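You operate a simulated robot arm through the tools that you are given. There is no shell and no other tool. Be economical: measure what you need, move in short steps, check, and stop when the job is done.

You run a simulated robot arm. Do the job below in one go: nothing can be reset, and whatever is moved stays where it is left.

Task
Fetch the small blue clip and set it on top of the small white bobbin.
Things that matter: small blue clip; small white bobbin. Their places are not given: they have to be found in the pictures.

It is judged by the outcome, as a careful person would: the job done as asked, and still so three seconds after it is handed in. It fails if anything else is knocked over, pushed out of place, dropped, spilled or broken.

Robot
A 7-joint arm with a two-finger parallel gripper, fixed in place. Base frame: the origin is at the foot of the arm, x ahead of it, y to its left, z up; the work surface is at about z = 0. Lengths are in m, angles in rad, forces in N, time in s.
With the tool pointing down near the work surface it reaches from about 0.24 to 0.62 m from the base axis. Its first joint turns from -1.152 to 1.152 rad. Payload 2.6 kg.
The TCP is the grasp point between the finger pads, 0.03 m short of the fingertips. In the tool frame z runs along the fingers and y along their closing line. The gripper opens to 0.094 m. The fingers are 0.028 m wide and 0.01 m thick; the gripper's body (0.05 by 0.096 m) begins 0.055 m behind the TCP.
Orientation is told as [roll, pitch, yaw] about the base's x, y, z axes, in that order, counted from this pose: with the fingers straight down and closing along the base's y, the tool's x points along the base's -x, its y along +y and its z along -z.

Tools
- The arm moves only by the tool arm_command. Its argument "series" is a list of rows, each a list of 7 numbers: the turn, a rotation vector about the tool's x, y, z in rad, then the shift along the tool's x, y, z in m, then the finger opening in m, from 0 to 0.094. In form: [[rx, ry, rz, tx, ty, tz, grip], ...]. A call has 1 to 12 rows; each row is the pose to reach, as a shift and turn from the pose commanded when the call began, along the tool's axes at that moment. Each row takes 0.2 s and may step no farther than 0.05 m and 0.15 rad from the row before; otherwise, or with a gripper value out of range, the whole call is refused. A pose out of reach is approached as far as the arm can. The call stops where the force on the tool passes 40 N (or 10 N more than at its start, if that is more) or the arm is blocked; 0.2 s more then pass. The fingers move at their own pace (about 0.072 m/s each) and stop on an object; they squeeze with about 43 N. The grip force told is the motor's: it shows also when the fingers shut on nothing. Time passes only in rows, and 0.2 s behind the last, so rows that repeat a pose let the fingers close. The reply holds the time, the measured pose of the TCP, the force on the tool along the base axes, the opening and the grip force, in the units named above and with some noise, and new pictures: "show" is both (left out), scene, wrist or none.
- Cameras (640 x 400 px; columns grow to the right, rows downward): "scene" is fixed at [0.0339, 0.4454, 0.5656]; the picture's right is [-0.72, -0.69, 0.00], its down [-0.46, 0.49, -0.74] and it looks along [0.51, -0.54, -0.67] (base axes); focal length 265 px, centre (320, 200). "wrist" rides on the gripper at [-0.037, 0, -0.058] in the tool frame; the picture's right is [0.00, -1.00, 0.00], its down [0.97, 0.00, -0.24] and it looks along [0.24, 0.00, 0.97] (tool axes); focal length 218 px, centre (320, 200).
- measure_at(camera, pixels): there is no depth. For up to 12 entries [column, row, z] of the newest picture of that camera ("zoom" is the newest enlarged one), the place [x, y] in the base frame at which the ray of that pixel passes the height z, good to about 0.003 m, but the place of the scene camera against the robot may be out by one fixed shift of up to 0.018 m in any direction. No time passes.
- enlarge(camera, box): a new picture of the part [left, top, right, bottom] of that camera's present view, enlarged. No time passes.
- hand_in(): hands the job in; it is judged then, once.

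Work in short steps. Measure before you move; look again where a grasp or a placing could have gone wrong, and mend it. You have 60 turns and 120 pictures in all, those below and enlarged ones among them. Open the gripper and draw the arm clear of the work before you hand the job in, unless the task says otherwise; then end with one line.

The tools are called by a JSON object that holds its "method" and its "body". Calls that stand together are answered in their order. arm_command: Moves the arm, as the interface text tells. Its arguments: {"type":"object","properties":{"series":{"type":"array"},"show":{"type":"string","enum":["both","scene","wrist","none"]}},"required":["series"]} The other tools are called the same way: measure_at (camera, pixels) gives the place at which the rays of pixels pass given heights; enlarge (camera, box) takes an enlarged picture of a part of a camera's view; hand_in () hands the job in.

At the start:

```text
clock: 0.0
ee_pos: [0.3122, 0.2185, 0.3242]
tool_rot: [0.0, -0.001, 0.001]
force: [-0.3, -0.1, -0.7]
width: 0.0939
grip_force: 0.0
```

scene: 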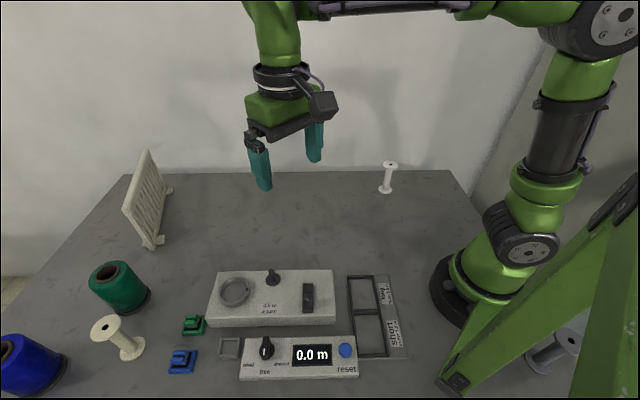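
wrist: 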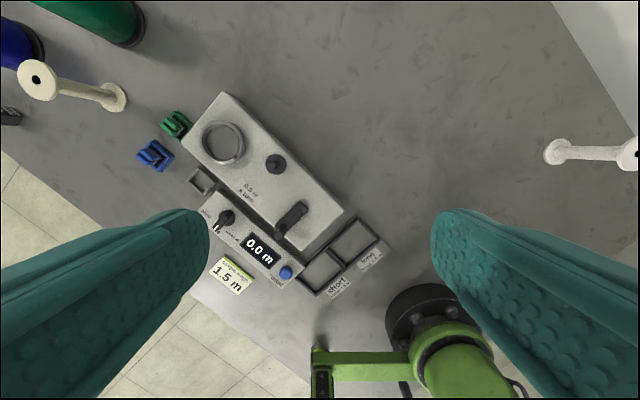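

The blue clip shows at scene (182,360) and wrist (155,156). White bobbins are at scene (120,338) and (388,177), with perhaps one more at (555,345). I'll enlarge to compare them.

{"method": "enlarge", "body": {"camera": "scene", "box": [80, 290, 240, 390]}}

{"method": "enlarge", "body": {"camera": "scene", "box": [480, 300, 640, 400]}}

{"method": "enlarge", "body": {"camera": "wrist", "box": [0, 50, 240, 200]}}

{"method": "measure_at", "body": {"camera": "wrist", "pixels": [[155, 158, 0.01], [116, 97, 0.0], [37, 80, 0.07], [37, 80, 0.09], [558, 151, 0.0], [630, 153, 0.07], [630, 153, 0.05], [175, 124, 0.01]]}}

{"method": "measure_at", "body": {"camera": "scene", "pixels": [[182, 362, 0.01], [130, 352, 0.0], [105, 325, 0.07], [105, 325, 0.09], [386, 190, 0.0], [390, 164, 0.07], [390, 164, 0.05], [193, 325, 0.01]]}}

```text
4.00 times, centred on (160, 340) of scene
```

zoom: 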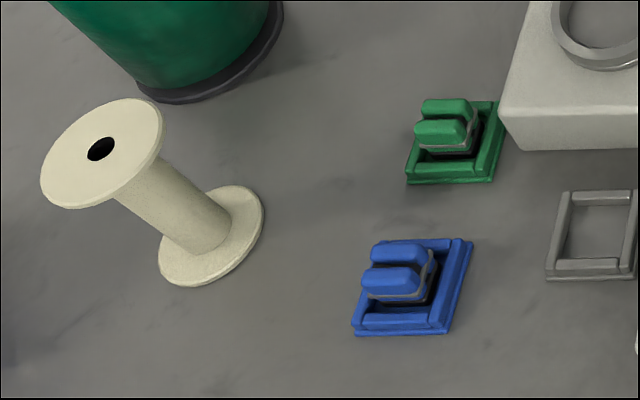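

```text
4.00 times, centred on (560, 350) of scene
```

zoom: 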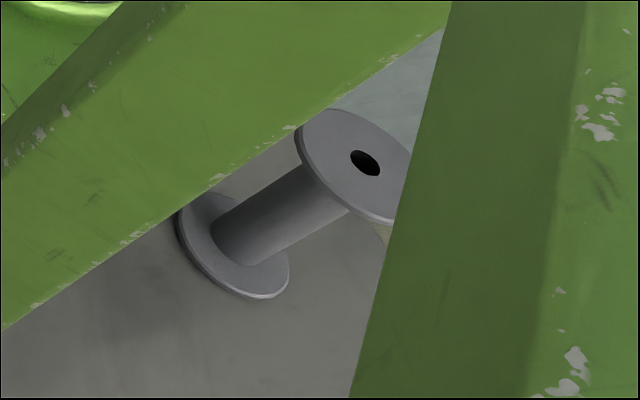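

```text
2.67 times, centred on (120, 125) of wrist
```

zoom: 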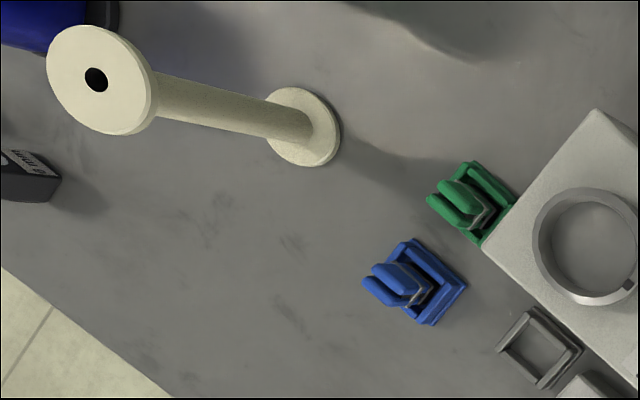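

```text
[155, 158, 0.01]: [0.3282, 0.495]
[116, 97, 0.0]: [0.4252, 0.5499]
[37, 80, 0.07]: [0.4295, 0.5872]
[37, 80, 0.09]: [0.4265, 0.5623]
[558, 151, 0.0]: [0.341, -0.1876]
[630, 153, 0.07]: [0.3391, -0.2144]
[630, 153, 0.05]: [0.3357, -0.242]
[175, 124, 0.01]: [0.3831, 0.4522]
```

```text
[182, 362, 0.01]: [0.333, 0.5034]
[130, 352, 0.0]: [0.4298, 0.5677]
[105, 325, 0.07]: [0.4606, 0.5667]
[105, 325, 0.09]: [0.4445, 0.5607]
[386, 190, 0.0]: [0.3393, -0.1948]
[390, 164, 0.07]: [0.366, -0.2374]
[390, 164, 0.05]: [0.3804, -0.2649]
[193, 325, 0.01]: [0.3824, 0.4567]
```

The near-left bobbin looks cream and the one by the base grey. I'll look closely at the right-hand one for colour and size.

{"method": "enlarge", "body": {"camera": "scene", "box": [348, 152, 428, 202]}}

{"method": "enlarge", "body": {"camera": "wrist", "box": [520, 110, 640, 190]}}

{"method": "measure_at", "body": {"camera": "scene", "pixels": [[390, 164, 0.09], [390, 164, 0.1], [105, 325, 0.1], [381, 164, 0.09], [398, 164, 0.09], [91, 325, 0.09], [121, 325, 0.09], [378, 190, 0.0], [394, 190, 0.0], [119, 353, 0.0], [146, 353, 0.0]]}}

```text
8.00 times, centred on (388, 177) of scene
```

zoom: 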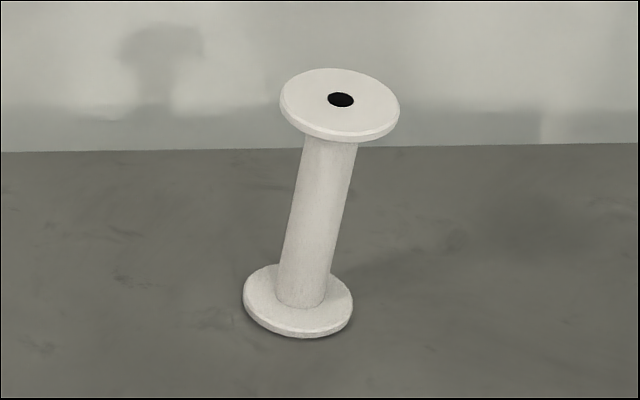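

```text
5.00 times, centred on (580, 150) of wrist
```

zoom: 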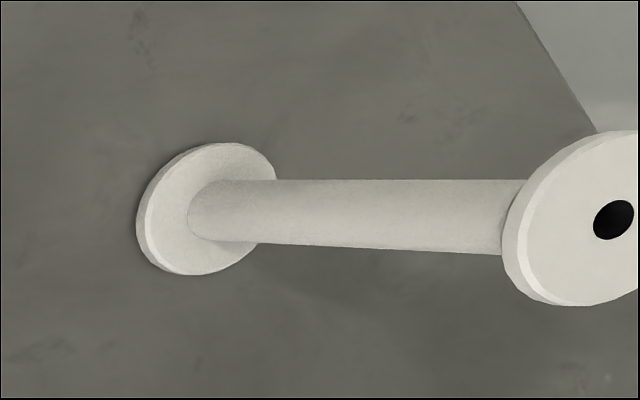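

```text
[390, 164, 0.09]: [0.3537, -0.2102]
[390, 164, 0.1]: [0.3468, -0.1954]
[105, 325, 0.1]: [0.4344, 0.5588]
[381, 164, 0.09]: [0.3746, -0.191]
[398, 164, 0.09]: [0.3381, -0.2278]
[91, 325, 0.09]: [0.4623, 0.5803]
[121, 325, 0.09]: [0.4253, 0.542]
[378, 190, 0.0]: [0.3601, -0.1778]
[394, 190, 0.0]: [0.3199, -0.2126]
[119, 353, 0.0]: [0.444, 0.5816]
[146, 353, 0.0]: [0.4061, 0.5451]
```

The right-hand bobbin is the white one, with its base near (0.340,-0.19) and its top about 0.095 high. The left one is cream and out of reach. Next I move above the blue clip at about (0.328,0.495) for a closer look.

{"method": "arm_command", "body": {"series": [[0, 0, 0, -0.002, 0.04, 0.017, 0.094], [0, 0, 0, -0.004, 0.08, 0.034, 0.094], [0, 0, 0, -0.006, 0.12, 0.051, 0.094], [0, 0, 0, -0.008, 0.16, 0.068, 0.094], [0, 0, 0, -0.01, 0.2, 0.085, 0.094], [0, 0, 0, -0.012, 0.24, 0.102, 0.094], [0, 0, 0, -0.016, 0.276, 0.124, 0.094], [0, 0, 0, -0.016, 0.276, 0.124, 0.094]]}}

```text
clock: 1.8
ee_pos: [0.3284, 0.494, 0.1991]
tool_rot: [-0.002, 0.001, 0.0]
force: [0.1, -0.3, 1.2]
width: 0.094
grip_force: 0.1
```

scene: 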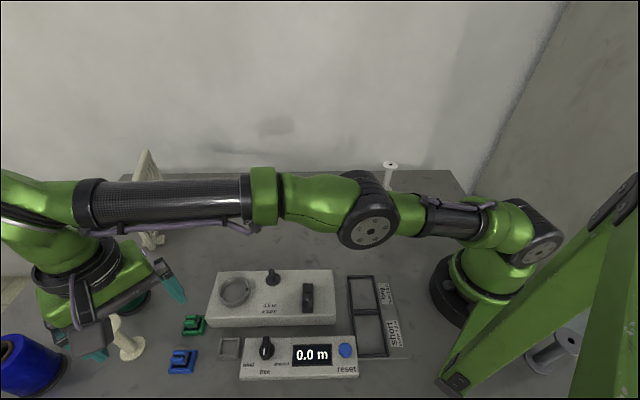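
wrist: 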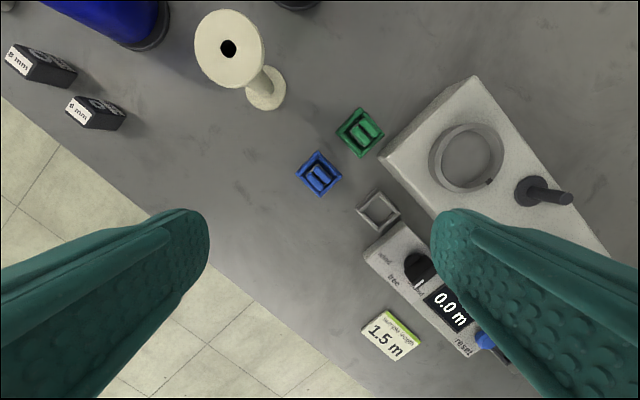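

{"method": "enlarge", "body": {"camera": "wrist", "box": [260, 95, 420, 235]}}

{"method": "measure_at", "body": {"camera": "wrist", "pixels": [[319, 151, 0.0], [294, 174, 0.0], [320, 198, 0.0], [343, 182, 0.0], [319, 175, 0.0], [319, 175, 0.01], [250, 90, 0.0], [363, 131, 0.0]]}}

```text
2.86 times, centred on (340, 165) of wrist
```

zoom: 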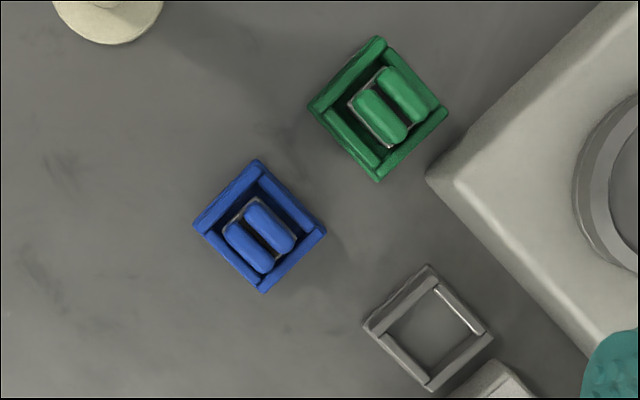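

```text
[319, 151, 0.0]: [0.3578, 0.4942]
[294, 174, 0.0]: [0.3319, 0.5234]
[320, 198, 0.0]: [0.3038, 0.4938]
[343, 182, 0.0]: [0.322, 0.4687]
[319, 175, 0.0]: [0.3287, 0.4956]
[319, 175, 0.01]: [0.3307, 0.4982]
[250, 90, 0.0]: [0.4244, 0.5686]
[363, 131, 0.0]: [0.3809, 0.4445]
```

The blue part seems to be a two-bar body within a square blue frame. I'll zoom in to tell whether the frame is a separate holder like the empty grey one.

{"method": "enlarge", "body": {"camera": "scene", "box": [160, 335, 208, 385]}}

{"method": "enlarge", "body": {"camera": "wrist", "box": [288, 145, 352, 205]}}

{"method": "enlarge", "body": {"camera": "scene", "box": [208, 328, 256, 368]}}

```text
8.00 times, centred on (184, 360) of scene
```

zoom: 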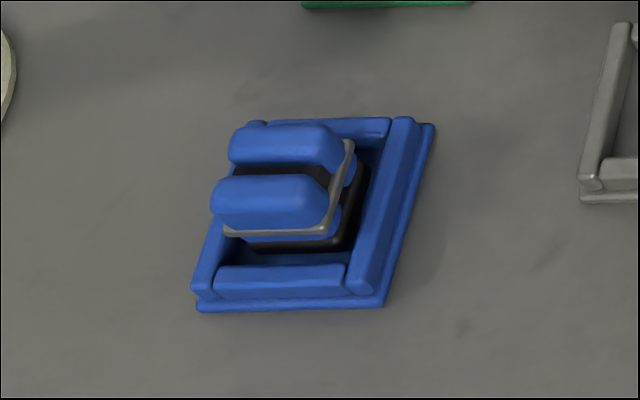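

```text
6.67 times, centred on (320, 175) of wrist
```

zoom: 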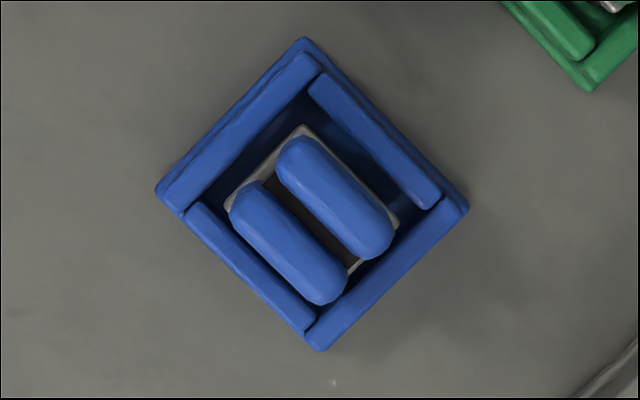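

```text
10.00 times, centred on (232, 348) of scene
```

zoom: 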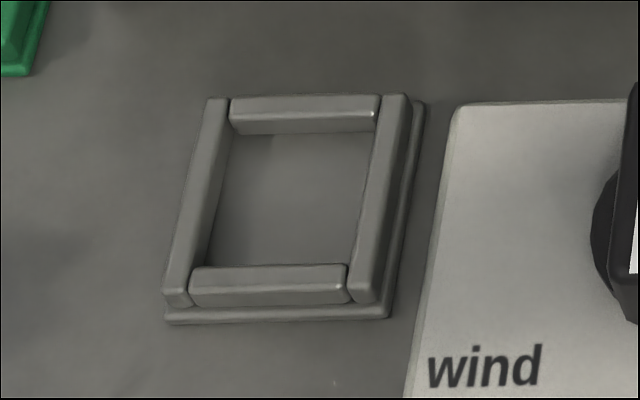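

The frame is a separate tray, identical to the empty grey one. The clip is the two-bar piece inside it, with bars lying about 41° from x, so I'll grip only the clip and keep the fingertips above the tray walls. I triangulate its top height against the tray.

{"method": "measure_at", "body": {"camera": "wrist", "pixels": [[318.8, 174.5, 0.0], [318.8, 178.1, 0.015], [318.8, 178.1, 0.02], [318.8, 178.1, 0.025], [318.8, 178.1, 0.03]]}}

{"method": "measure_at", "body": {"camera": "scene", "pixels": [[183.5, 361.9, 0.0], [178.4, 355.6, 0.015], [178.4, 355.6, 0.02], [178.4, 355.6, 0.025], [178.4, 355.6, 0.03]]}}

```text
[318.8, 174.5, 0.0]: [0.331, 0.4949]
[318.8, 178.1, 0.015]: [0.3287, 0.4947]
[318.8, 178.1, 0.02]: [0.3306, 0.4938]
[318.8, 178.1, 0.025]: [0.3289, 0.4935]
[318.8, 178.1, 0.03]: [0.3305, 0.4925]
```

```text
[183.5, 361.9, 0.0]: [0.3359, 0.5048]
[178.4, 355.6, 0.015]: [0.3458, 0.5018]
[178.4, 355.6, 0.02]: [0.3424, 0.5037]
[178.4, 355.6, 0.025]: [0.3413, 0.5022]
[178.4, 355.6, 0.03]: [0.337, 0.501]
```

The clip's top is at about z = 0.028 and its centre near (0.330,0.494). I turn yaw by +0.72, lower part of the way with the fingers narrowed to 0.045 to miss the green clip's tray, then look again.

{"method": "arm_command", "body": {"series": [[0, 0, -0.144, -0.001, 0, 0.015, 0.045], [0, 0, -0.288, -0.0015, 0, 0.03, 0.045], [0, 0, -0.432, -0.0015, 0, 0.045, 0.045], [0, 0, -0.576, -0.0015, 0, 0.06, 0.045], [0, 0, -0.72, -0.0015, 0, 0.075, 0.045], [0, 0, -0.72, -0.0015, 0, 0.09, 0.045], [0, 0, -0.72, -0.0015, 0, 0.1, 0.045], [0, 0, -0.72, -0.0015, 0, 0.1, 0.045]]}}

```text
clock: 3.6
ee_pos: [0.331, 0.4956, 0.0991]
tool_rot: [0.0, -0.001, 0.719]
force: [-0.2, -0.6, 0.7]
width: 0.0452
grip_force: 0.0
```

scene: 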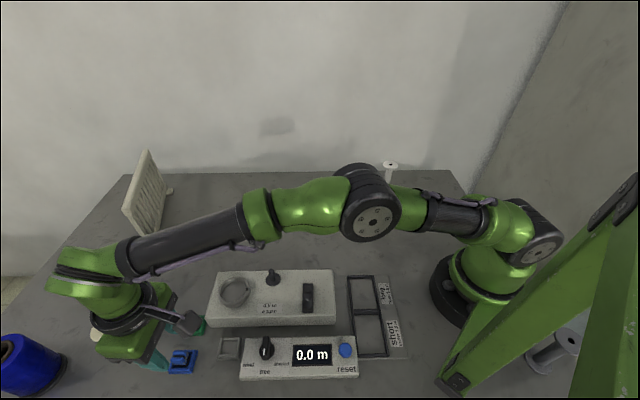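
wrist: 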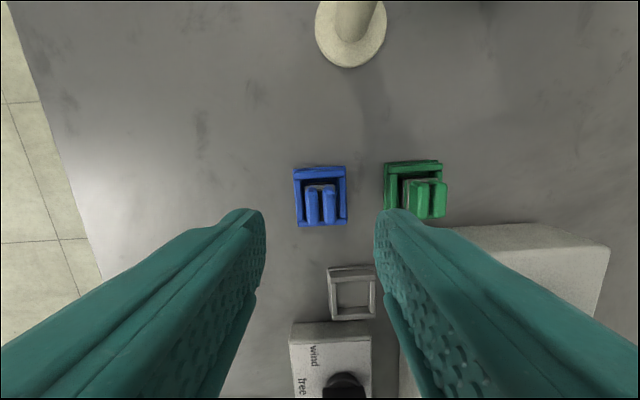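

Bars now look nearly vertical in the wrist view around (320,205). I enlarge to check alignment and the wall height.

{"method": "enlarge", "body": {"camera": "wrist", "box": [280, 155, 360, 235]}}

{"method": "measure_at", "body": {"camera": "wrist", "pixels": [[320, 207, 0.0], [320, 207, 0.027], [321, 197, 0.0], [305, 207, 0.027], [337, 207, 0.027]]}}

```text
5.00 times, centred on (320, 195) of wrist
```

zoom: 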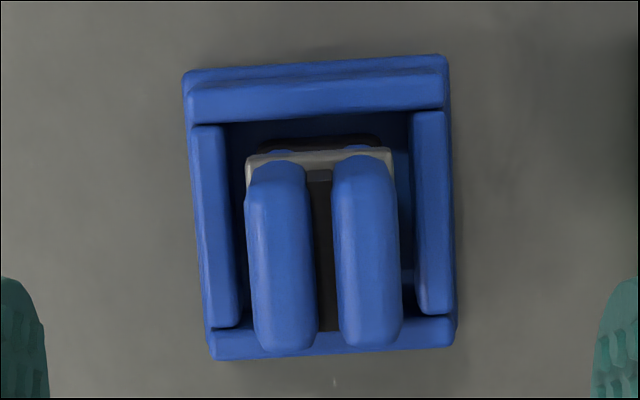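

```text
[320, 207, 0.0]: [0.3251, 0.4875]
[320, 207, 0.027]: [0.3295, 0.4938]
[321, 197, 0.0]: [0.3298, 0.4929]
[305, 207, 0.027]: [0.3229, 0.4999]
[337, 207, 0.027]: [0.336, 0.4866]
```

The clip is centred between the fingers and needs another 0.045 rad of turn and a 2 mm shift along tool x. I lower to TCP z ≈ 0.043, putting the tips at about 0.013, above the tray walls, and then check.

{"method": "arm_command", "body": {"series": [[0, 0, -0.045, 0.002, 0, 0.015, 0.045], [0, 0, -0.045, 0.002, 0, 0.03, 0.045], [0, 0, -0.045, 0.002, 0, 0.045, 0.045], [0, 0, -0.045, 0.002, 0, 0.056, 0.045], [0, 0, -0.045, 0.002, 0, 0.056, 0.045]]}}

```text
clock: 4.8
ee_pos: [0.3291, 0.4939, 0.044]
tool_rot: [-0.001, 0.0, 0.766]
force: [0.6, -0.1, 0.4]
width: 0.045
grip_force: 0.1
```

scene: 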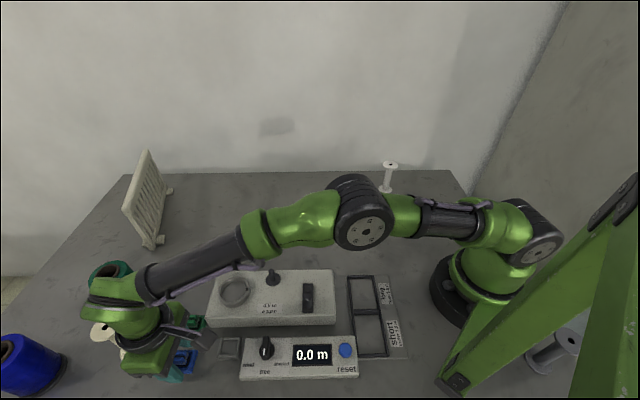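
wrist: 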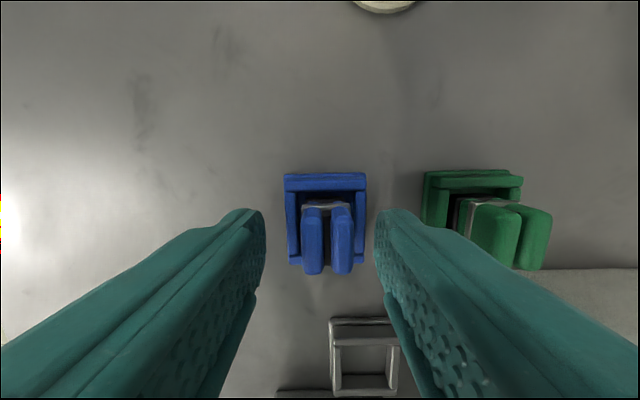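

Clip centre is at about column 327 against finger centre 320, so it is slightly to the right. I enlarge to refine this before closing.

{"method": "enlarge", "body": {"camera": "wrist", "box": [250, 160, 390, 290]}}

{"method": "measure_at", "body": {"camera": "wrist", "pixels": [[327, 236, 0.027], [327, 208, 0.027], [327, 262, 0.027], [302, 236, 0.027], [352, 236, 0.027]]}}

```text
3.08 times, centred on (320, 225) of wrist
```

zoom: 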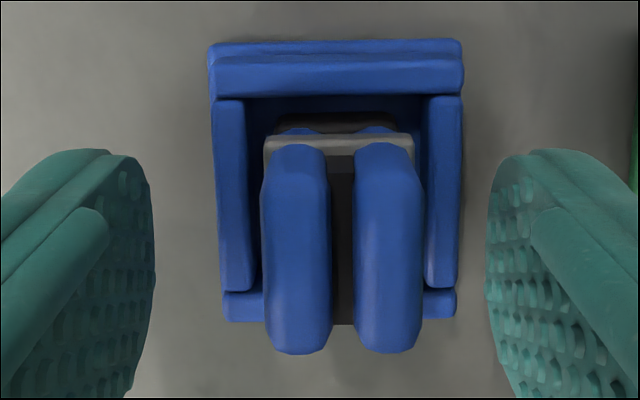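

```text
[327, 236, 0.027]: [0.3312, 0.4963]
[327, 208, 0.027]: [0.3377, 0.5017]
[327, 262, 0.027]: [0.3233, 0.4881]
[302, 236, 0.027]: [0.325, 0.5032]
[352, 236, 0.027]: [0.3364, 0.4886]
```

The clip centre sits 2.5 mm toward tool −y and about 2 mm toward −x. I correct for that and close.

{"method": "arm_command", "body": {"series": [[0, 0, 0, -0.002, -0.0025, 0, 0.045], [0, 0, 0, -0.002, -0.0025, 0, 0.045], [0, 0, 0, -0.002, -0.0025, 0, 0.03], [0, 0, 0, -0.002, -0.0025, 0, 0.02], [0, 0, 0, -0.002, -0.0025, 0, 0.01], [0, 0, 0, -0.002, -0.0025, 0, 0.01], [0, 0, 0, -0.002, -0.0025, 0, 0.01]]}}

```text
clock: 6.4
ee_pos: [0.3322, 0.4934, 0.0445]
tool_rot: [0.0, 0.0, 0.765]
force: [0.4, -0.1, -0.2]
width: 0.016
grip_force: 43.1
```

scene: 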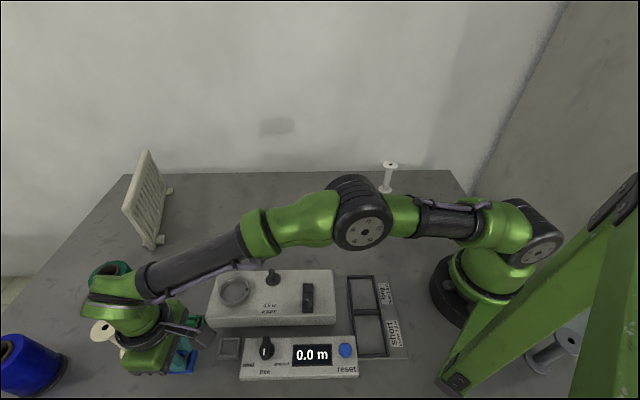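
wrist: 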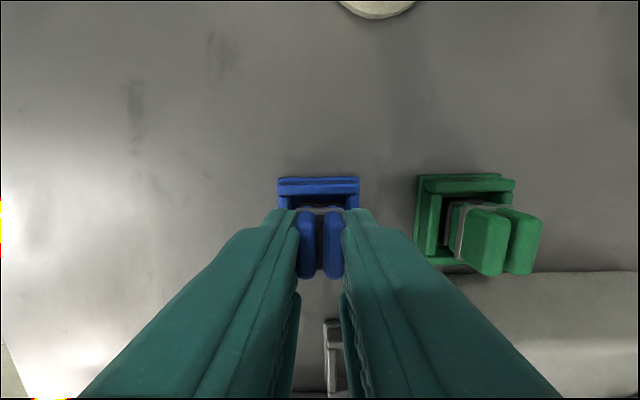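

The fingers hold the clip at 0.016 m opening with 43 N. I lift straight up and check that the tray stays behind.

{"method": "arm_command", "body": {"series": [[0, 0, 0, 0, 0, -0.01, 0.01], [0, 0, 0, 0, 0, -0.02, 0.01], [0, 0, 0, 0, 0, -0.035, 0.01], [0, 0, 0, 0, 0, -0.06, 0.01], [0, 0, 0, 0, 0, -0.09, 0.01], [0, 0, 0, 0, 0, -0.12, 0.01], [0, 0, 0, 0, 0, -0.12, 0.01]]}}

```text
clock: 8.0
ee_pos: [0.3329, 0.4935, 0.1645]
tool_rot: [-0.001, 0.0, 0.765]
force: [0.6, 1.0, 1.0]
width: 0.016
grip_force: 43.1
```

scene: 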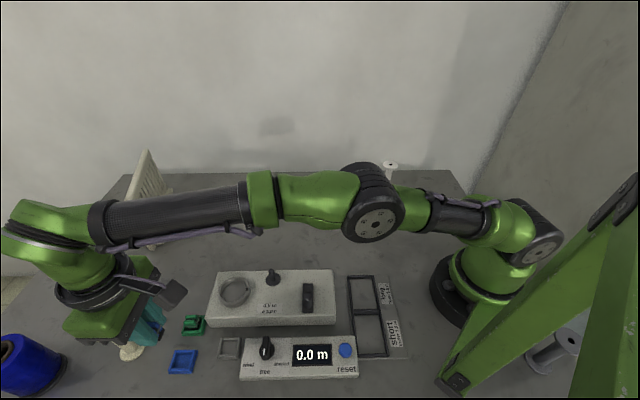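
wrist: 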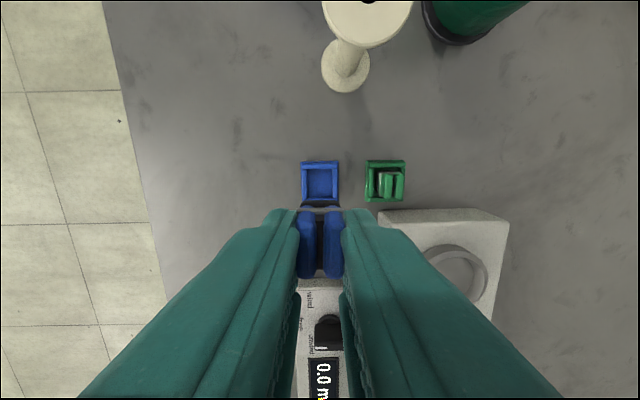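

The clip is up and the blue tray stayed in place at (320,180). I rise further and turn yaw back to about 0 so the carry is simple.

{"method": "arm_command", "body": {"series": [[0, 0, 0, 0, 0, -0.03, 0.01], [0, 0, 0.13, 0, 0, -0.06, 0.01], [0, 0, 0.26, 0, 0, -0.085, 0.01], [0, 0, 0.39, 0, 0, -0.085, 0.01], [0, 0, 0.52, 0, 0, -0.085, 0.01], [0, 0, 0.65, 0, 0, -0.085, 0.01], [0, 0, 0.765, 0, 0, -0.085, 0.01], [0, 0, 0.765, 0, 0, -0.085, 0.01]], "show": "none"}}

```text
clock: 9.8
ee_pos: [0.3137, 0.4857, 0.2434]
tool_rot: [-0.003, 0.001, -0.003]
force: [-0.5, 0.1, 0.9]
width: 0.0158
grip_force: 42.8
out of reach, approached as far as the arm can: row 2, 3, 4, 5, 6, 7, 8
```

The reach was slightly limited at that height, which is fine. I carry toward −y at z ≈ 0.24.

{"method": "arm_command", "body": {"series": [[0, 0, 0, 0, -0.045, 0, 0.01], [0, 0, 0, 0, -0.09, 0, 0.01], [0, 0, 0, 0, -0.135, 0, 0.01], [0, 0, 0, 0, -0.18, 0, 0.01], [0, 0, 0, 0, -0.225, 0, 0.01], [0, 0, 0, 0, -0.27, 0, 0.01], [0, 0, 0, 0, -0.315, 0, 0.01], [0, 0, 0, 0, -0.36, 0, 0.01], [0, 0, 0, 0, -0.405, 0, 0.01], [0, 0, 0, 0, -0.45, 0, 0.01], [0, 0, 0, 0, -0.495, 0, 0.01], [0, 0, 0, 0, -0.54, 0, 0.01]]}}

```text
clock: 12.4
ee_pos: [0.3146, -0.0578, 0.2428]
tool_rot: [-0.001, 0.001, 0.0]
force: [-0.3, 0.6, -0.3]
width: 0.0157
grip_force: 43.1
```

scene: 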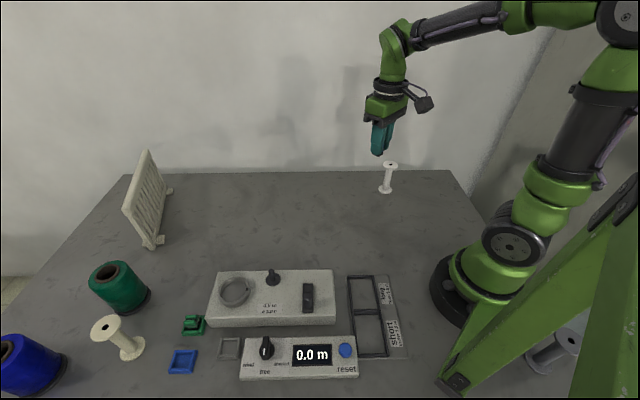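
wrist: 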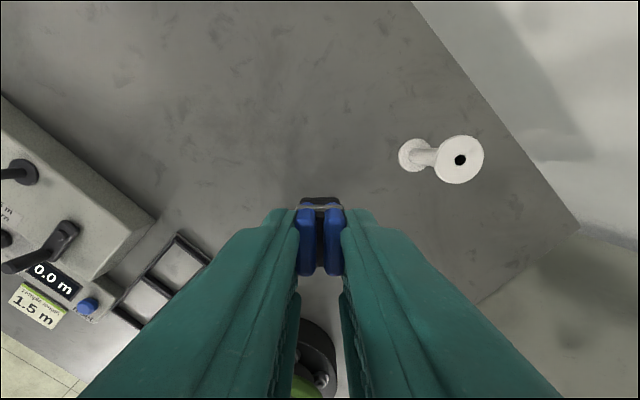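

The bobbin now shows in the wrist view with its base near (413,155) and its top hole at (460,160). I measure both.

{"method": "measure_at", "body": {"camera": "wrist", "pixels": [[413, 155, 0.004], [460, 160, 0.085], [460, 160, 0.09], [460, 160, 0.095], [460, 160, 0.1], [435, 160, 0.09], [485, 160, 0.09]]}}

{"method": "enlarge", "body": {"camera": "wrist", "box": [390, 125, 490, 195]}}

```text
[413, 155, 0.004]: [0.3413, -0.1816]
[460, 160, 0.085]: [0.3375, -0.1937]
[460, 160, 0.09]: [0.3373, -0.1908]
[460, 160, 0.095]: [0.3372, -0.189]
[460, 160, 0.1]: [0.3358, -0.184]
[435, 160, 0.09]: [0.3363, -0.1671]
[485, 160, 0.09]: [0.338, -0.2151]
```

```text
5.71 times, centred on (440, 160) of wrist
```

zoom: 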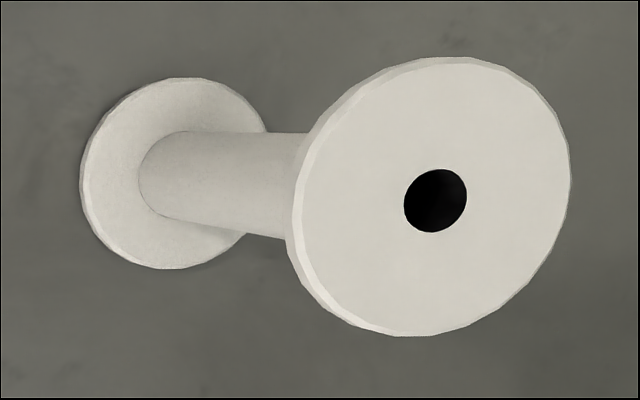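

The bobbin axis is at about (0.339,−0.187), with its top near 0.095–0.10 and a radius of about 0.025. I move above it at TCP z ≈ 0.19, with the clip bottom at about 0.15, and look.

{"method": "arm_command", "body": {"series": [[0, 0, 0, -0.005, -0.035, 0, 0.01], [0, 0, 0, -0.011, -0.07, 0, 0.01], [0, 0, 0, -0.018, -0.1, 0, 0.01], [0, 0, 0, -0.022, -0.129, 0.01, 0.01], [0, 0, 0, -0.022, -0.129, 0.03, 0.01], [0, 0, 0, -0.022, -0.129, 0.052, 0.01], [0, 0, 0, -0.022, -0.129, 0.052, 0.01]]}}

```text
clock: 14.0
ee_pos: [0.3382, -0.1845, 0.1912]
tool_rot: [0.0, 0.001, 0.0]
force: [0.0, 0.9, 0.1]
width: 0.0162
grip_force: 42.3
```

scene: 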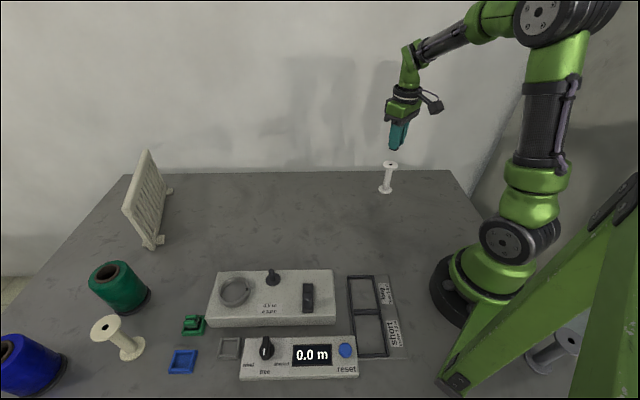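
wrist: 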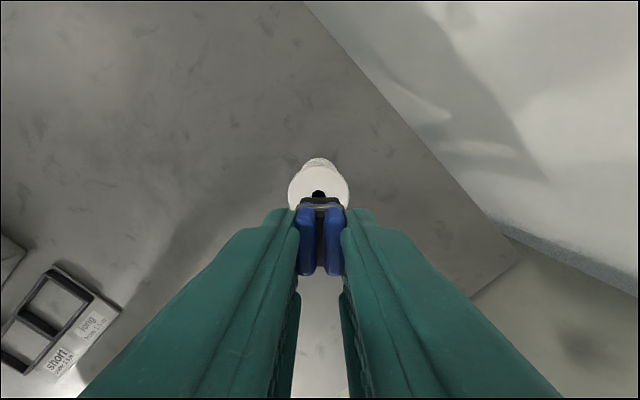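

{"method": "enlarge", "body": {"camera": "wrist", "box": [270, 145, 370, 215]}}

{"method": "enlarge", "body": {"camera": "scene", "box": [350, 100, 430, 200]}}

{"method": "measure_at", "body": {"camera": "wrist", "pixels": [[319, 194, 0.095], [319, 194, 0.1], [288, 192, 0.097], [350, 192, 0.097], [319, 163, 0.0]]}}

```text
5.71 times, centred on (320, 180) of wrist
```

zoom: 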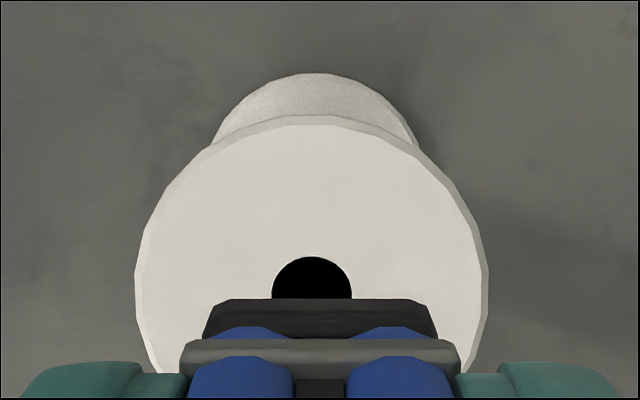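

```text
4.00 times, centred on (390, 150) of scene
```

zoom: 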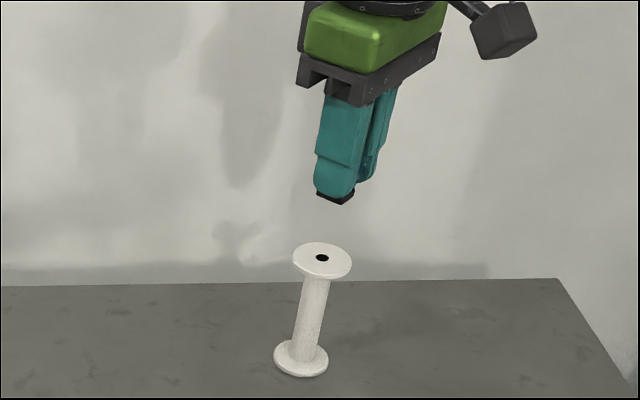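

```text
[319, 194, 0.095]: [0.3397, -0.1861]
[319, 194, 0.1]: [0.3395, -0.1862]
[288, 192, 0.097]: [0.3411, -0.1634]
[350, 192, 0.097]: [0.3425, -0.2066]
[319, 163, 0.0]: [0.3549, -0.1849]
```

The bobbin top is centred at about wrist (318.6,197), i.e. (0.3377,−0.186). I shift 3 mm in tool x and 1 mm in y, then lower to about 10 mm above contact.

{"method": "arm_command", "body": {"series": [[0, 0, 0, 0.003, 0.001, 0.01, 0.01], [0, 0, 0, 0.003, 0.001, 0.02, 0.01], [0, 0, 0, 0.003, 0.001, 0.03, 0.01], [0, 0, 0, 0.003, 0.001, 0.04, 0.01], [0, 0, 0, 0.003, 0.001, 0.04, 0.01]]}}

{"method": "enlarge", "body": {"camera": "scene", "box": [365, 130, 415, 195]}}

{"method": "enlarge", "body": {"camera": "wrist", "box": [260, 150, 380, 290]}}

```text
clock: 15.2
ee_pos: [0.3344, -0.1847, 0.1503]
tool_rot: [-0.001, 0.0, 0.001]
force: [0.5, 0.5, 0.4]
width: 0.016
grip_force: 43.2
```

scene: 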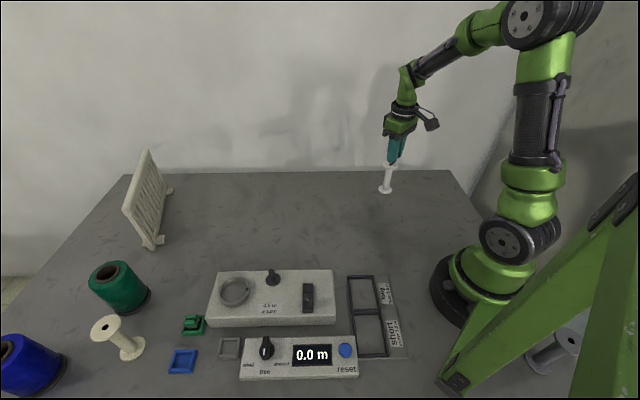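
wrist: 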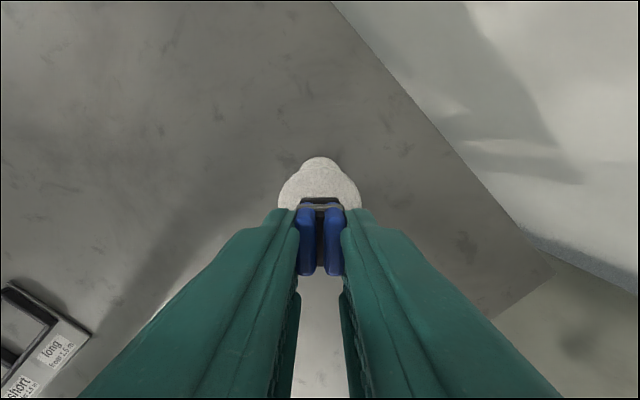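

```text
6.15 times, centred on (390, 162) of scene
```

zoom: 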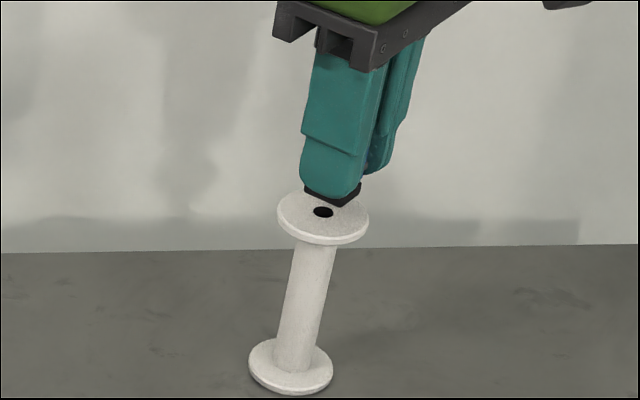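

```text
2.86 times, centred on (320, 220) of wrist
```

zoom: 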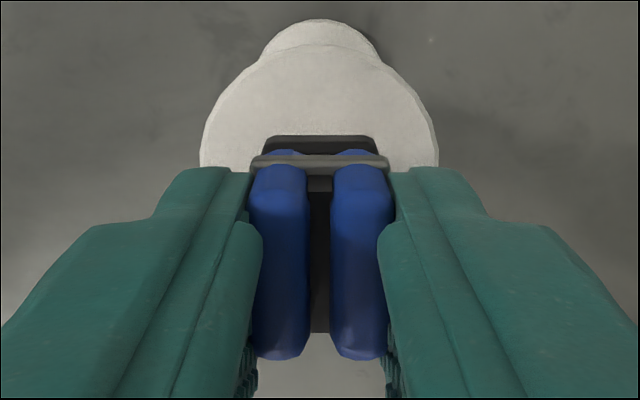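

The clip is well centred sideways and about 2 mm short in +x. I correct that and descend to just above the expected contact.

{"method": "arm_command", "body": {"series": [[0, 0, 0, -0.002, 0, 0.003, 0.01], [0, 0, 0, -0.002, 0, 0.006, 0.01], [0, 0, 0, -0.002, 0, 0.006, 0.01]]}}

{"method": "enlarge", "body": {"camera": "scene", "box": [372, 145, 408, 175]}}

```text
clock: 16.0
ee_pos: [0.3371, -0.1825, 0.1433]
tool_rot: [0.0, 0.001, 0.0]
force: [-0.6, 0.1, -0.8]
width: 0.0163
grip_force: 42.9
```

scene: 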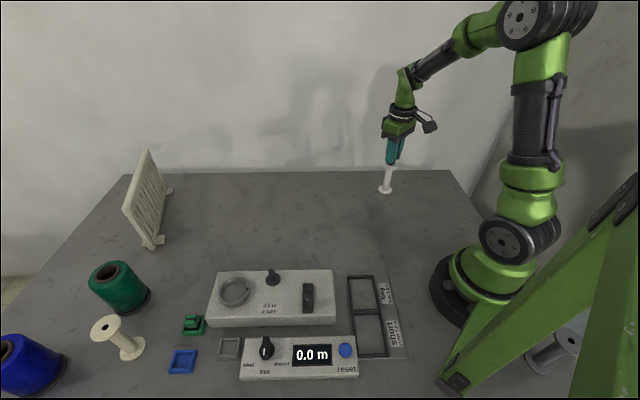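
wrist: 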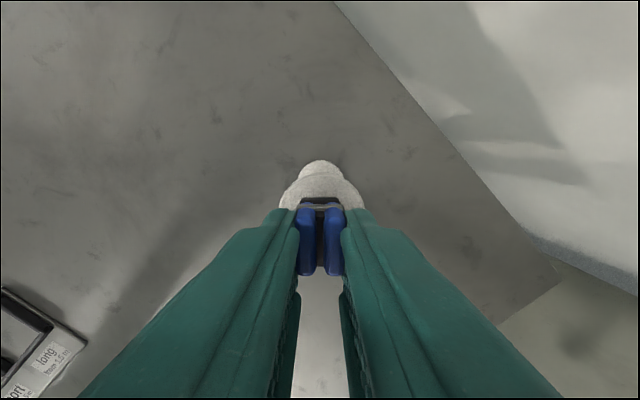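

```text
13.33 times, centred on (390, 160) of scene
```

zoom: 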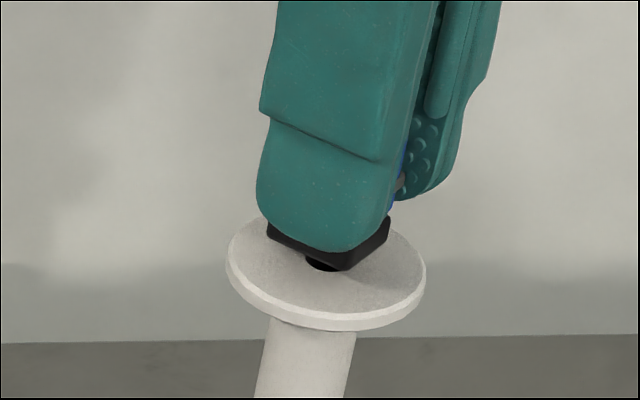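

No contact yet; the scene picture shows the clip's near corner at (342,270), still several millimetres above the disc. I descend in 2 mm steps while watching the force.

{"method": "arm_command", "body": {"series": [[0, 0, 0, 0, 0, 0.002, 0.01], [0, 0, 0, 0, 0, 0.004, 0.01], [0, 0, 0, 0, 0, 0.004, 0.01]], "show": "none"}}

{"method": "enlarge", "body": {"camera": "scene", "box": [372, 145, 408, 175]}}

```text
clock: 16.8
ee_pos: [0.3365, -0.1824, 0.1416]
tool_rot: [0.0, 0.002, 0.001]
force: [-1.0, -0.4, -0.1]
width: 0.0161
grip_force: 43.2
```

```text
13.33 times, centred on (390, 160) of scene
```

zoom: 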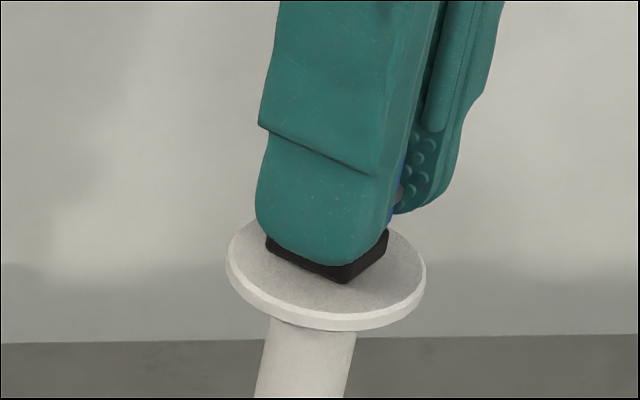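

Force is still nil. The corner has moved to (345,283), so I go down another 2 mm at a time.

{"method": "arm_command", "body": {"series": [[0, 0, 0, 0, 0, 0.001, 0.01], [0, 0, 0, 0, 0, 0.002, 0.01], [0, 0, 0, 0, 0, 0.003, 0.01], [0, 0, 0, 0, 0, 0.003, 0.01]], "show": "none"}}

{"method": "enlarge", "body": {"camera": "scene", "box": [372, 145, 408, 175]}}

```text
clock: 17.8
ee_pos: [0.3366, -0.1841, 0.1395]
tool_rot: [-0.002, -0.002, 0.0]
force: [-0.6, -0.3, 13.9]
width: 0.0159
grip_force: 43.0
```

```text
13.33 times, centred on (390, 160) of scene
```

zoom: 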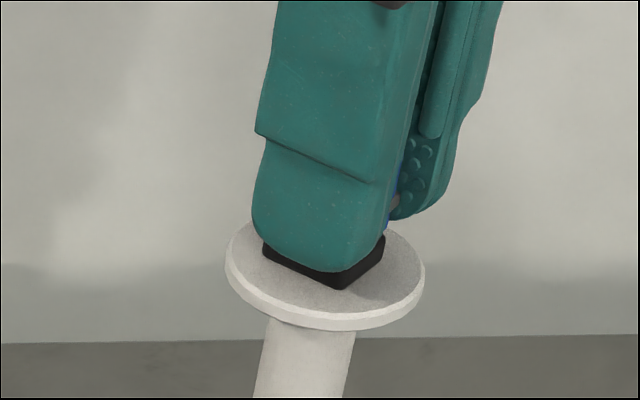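

Contact is confirmed at 14 N. The clip base sits within the disc, with its centre 3–4 mm from the axis. I ease off the load and open moderately.

{"method": "arm_command", "body": {"series": [[0, 0, 0, 0, 0, -0.001, 0.01], [0, 0, 0, 0, 0, -0.001, 0.016], [0, 0, 0, 0, 0, -0.001, 0.02], [0, 0, 0, 0, 0, -0.001, 0.03], [0, 0, 0, 0, 0, -0.001, 0.04], [0, 0, 0, 0, 0, -0.001, 0.04]]}}

{"method": "enlarge", "body": {"camera": "scene", "box": [365, 130, 415, 195]}}

```text
clock: 19.2
ee_pos: [0.3368, -0.1832, 0.1399]
tool_rot: [-0.001, 0.002, 0.0]
force: [0.0, 0.4, 0.6]
width: 0.0401
grip_force: 0.0
```

scene: 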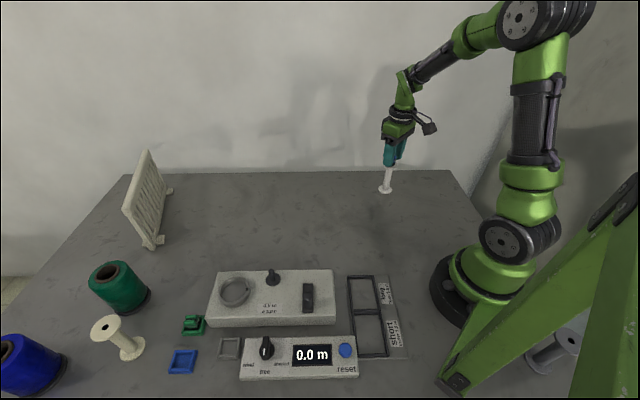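
wrist: 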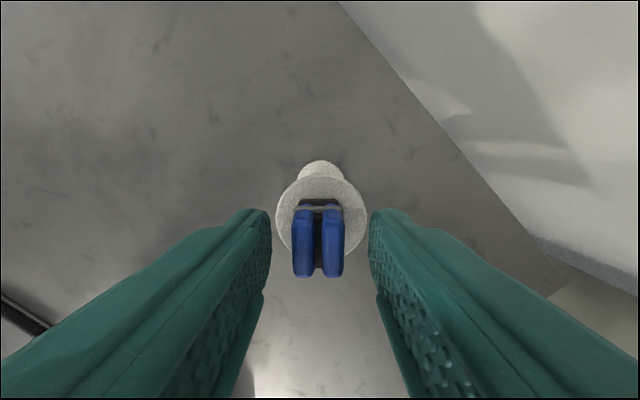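

```text
6.15 times, centred on (390, 162) of scene
```

zoom: 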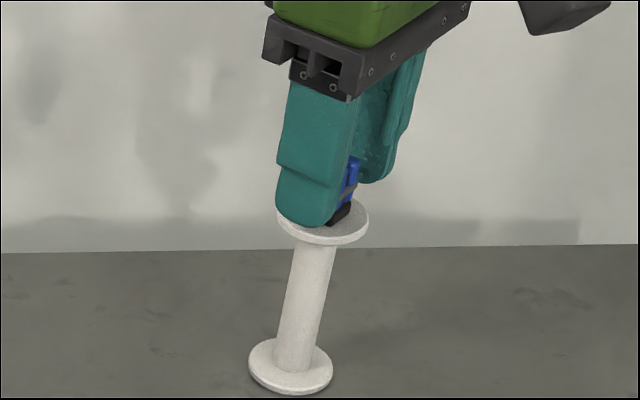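

The fingers are open and the clip stands on the disc. I rise straight up, then open and retreat.

{"method": "arm_command", "body": {"series": [[0, 0, 0, 0, 0, -0.01, 0.04], [0, 0, 0, 0, 0, -0.025, 0.05], [0, 0, 0, 0, 0, -0.045, 0.06], [0, 0, 0, 0, 0, -0.075, 0.06], [0, 0, 0, 0, 0, -0.11, 0.06], [0, 0, 0, 0, 0.04, -0.12, 0.06], [0, 0, 0, 0, 0.08, -0.12, 0.06], [0, 0, 0, 0, 0.12, -0.12, 0.06], [0, 0, 0, 0, 0.12, -0.12, 0.06]]}}

{"method": "enlarge", "body": {"camera": "scene", "box": [365, 130, 415, 195]}}

```text
clock: 21.2
ee_pos: [0.336, -0.0614, 0.2598]
tool_rot: [0.002, 0.0, 0.0]
force: [0.7, 0.7, -0.3]
width: 0.06
grip_force: 0.1
```

scene: 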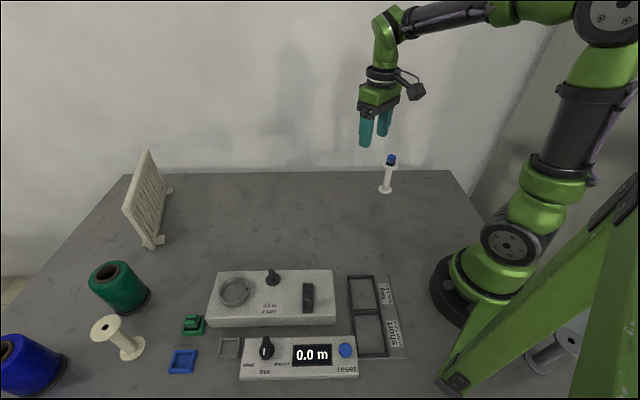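
wrist: 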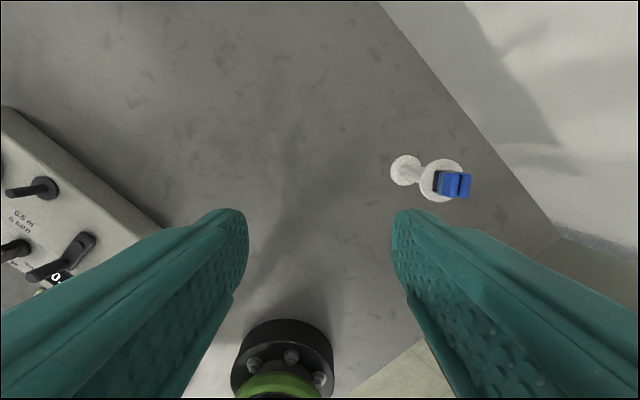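

```text
6.15 times, centred on (390, 162) of scene
```

zoom: 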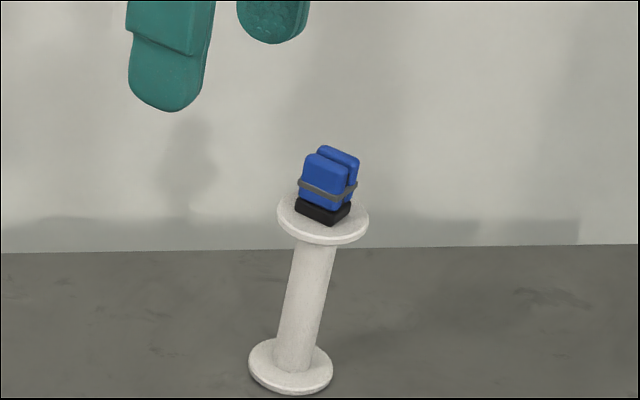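

The clip stands upright and well within the bobbin's top, the bobbin is in its place, and the arm is clear. I hand in.

{"method": "hand_in", "body": {}}

```text
The job is handed in.
```

The small blue clip is standing upright on top of the small white bobbin, about 3–4 mm off centre. Its tray and everything else were left where they were, and the gripper is open and clear.
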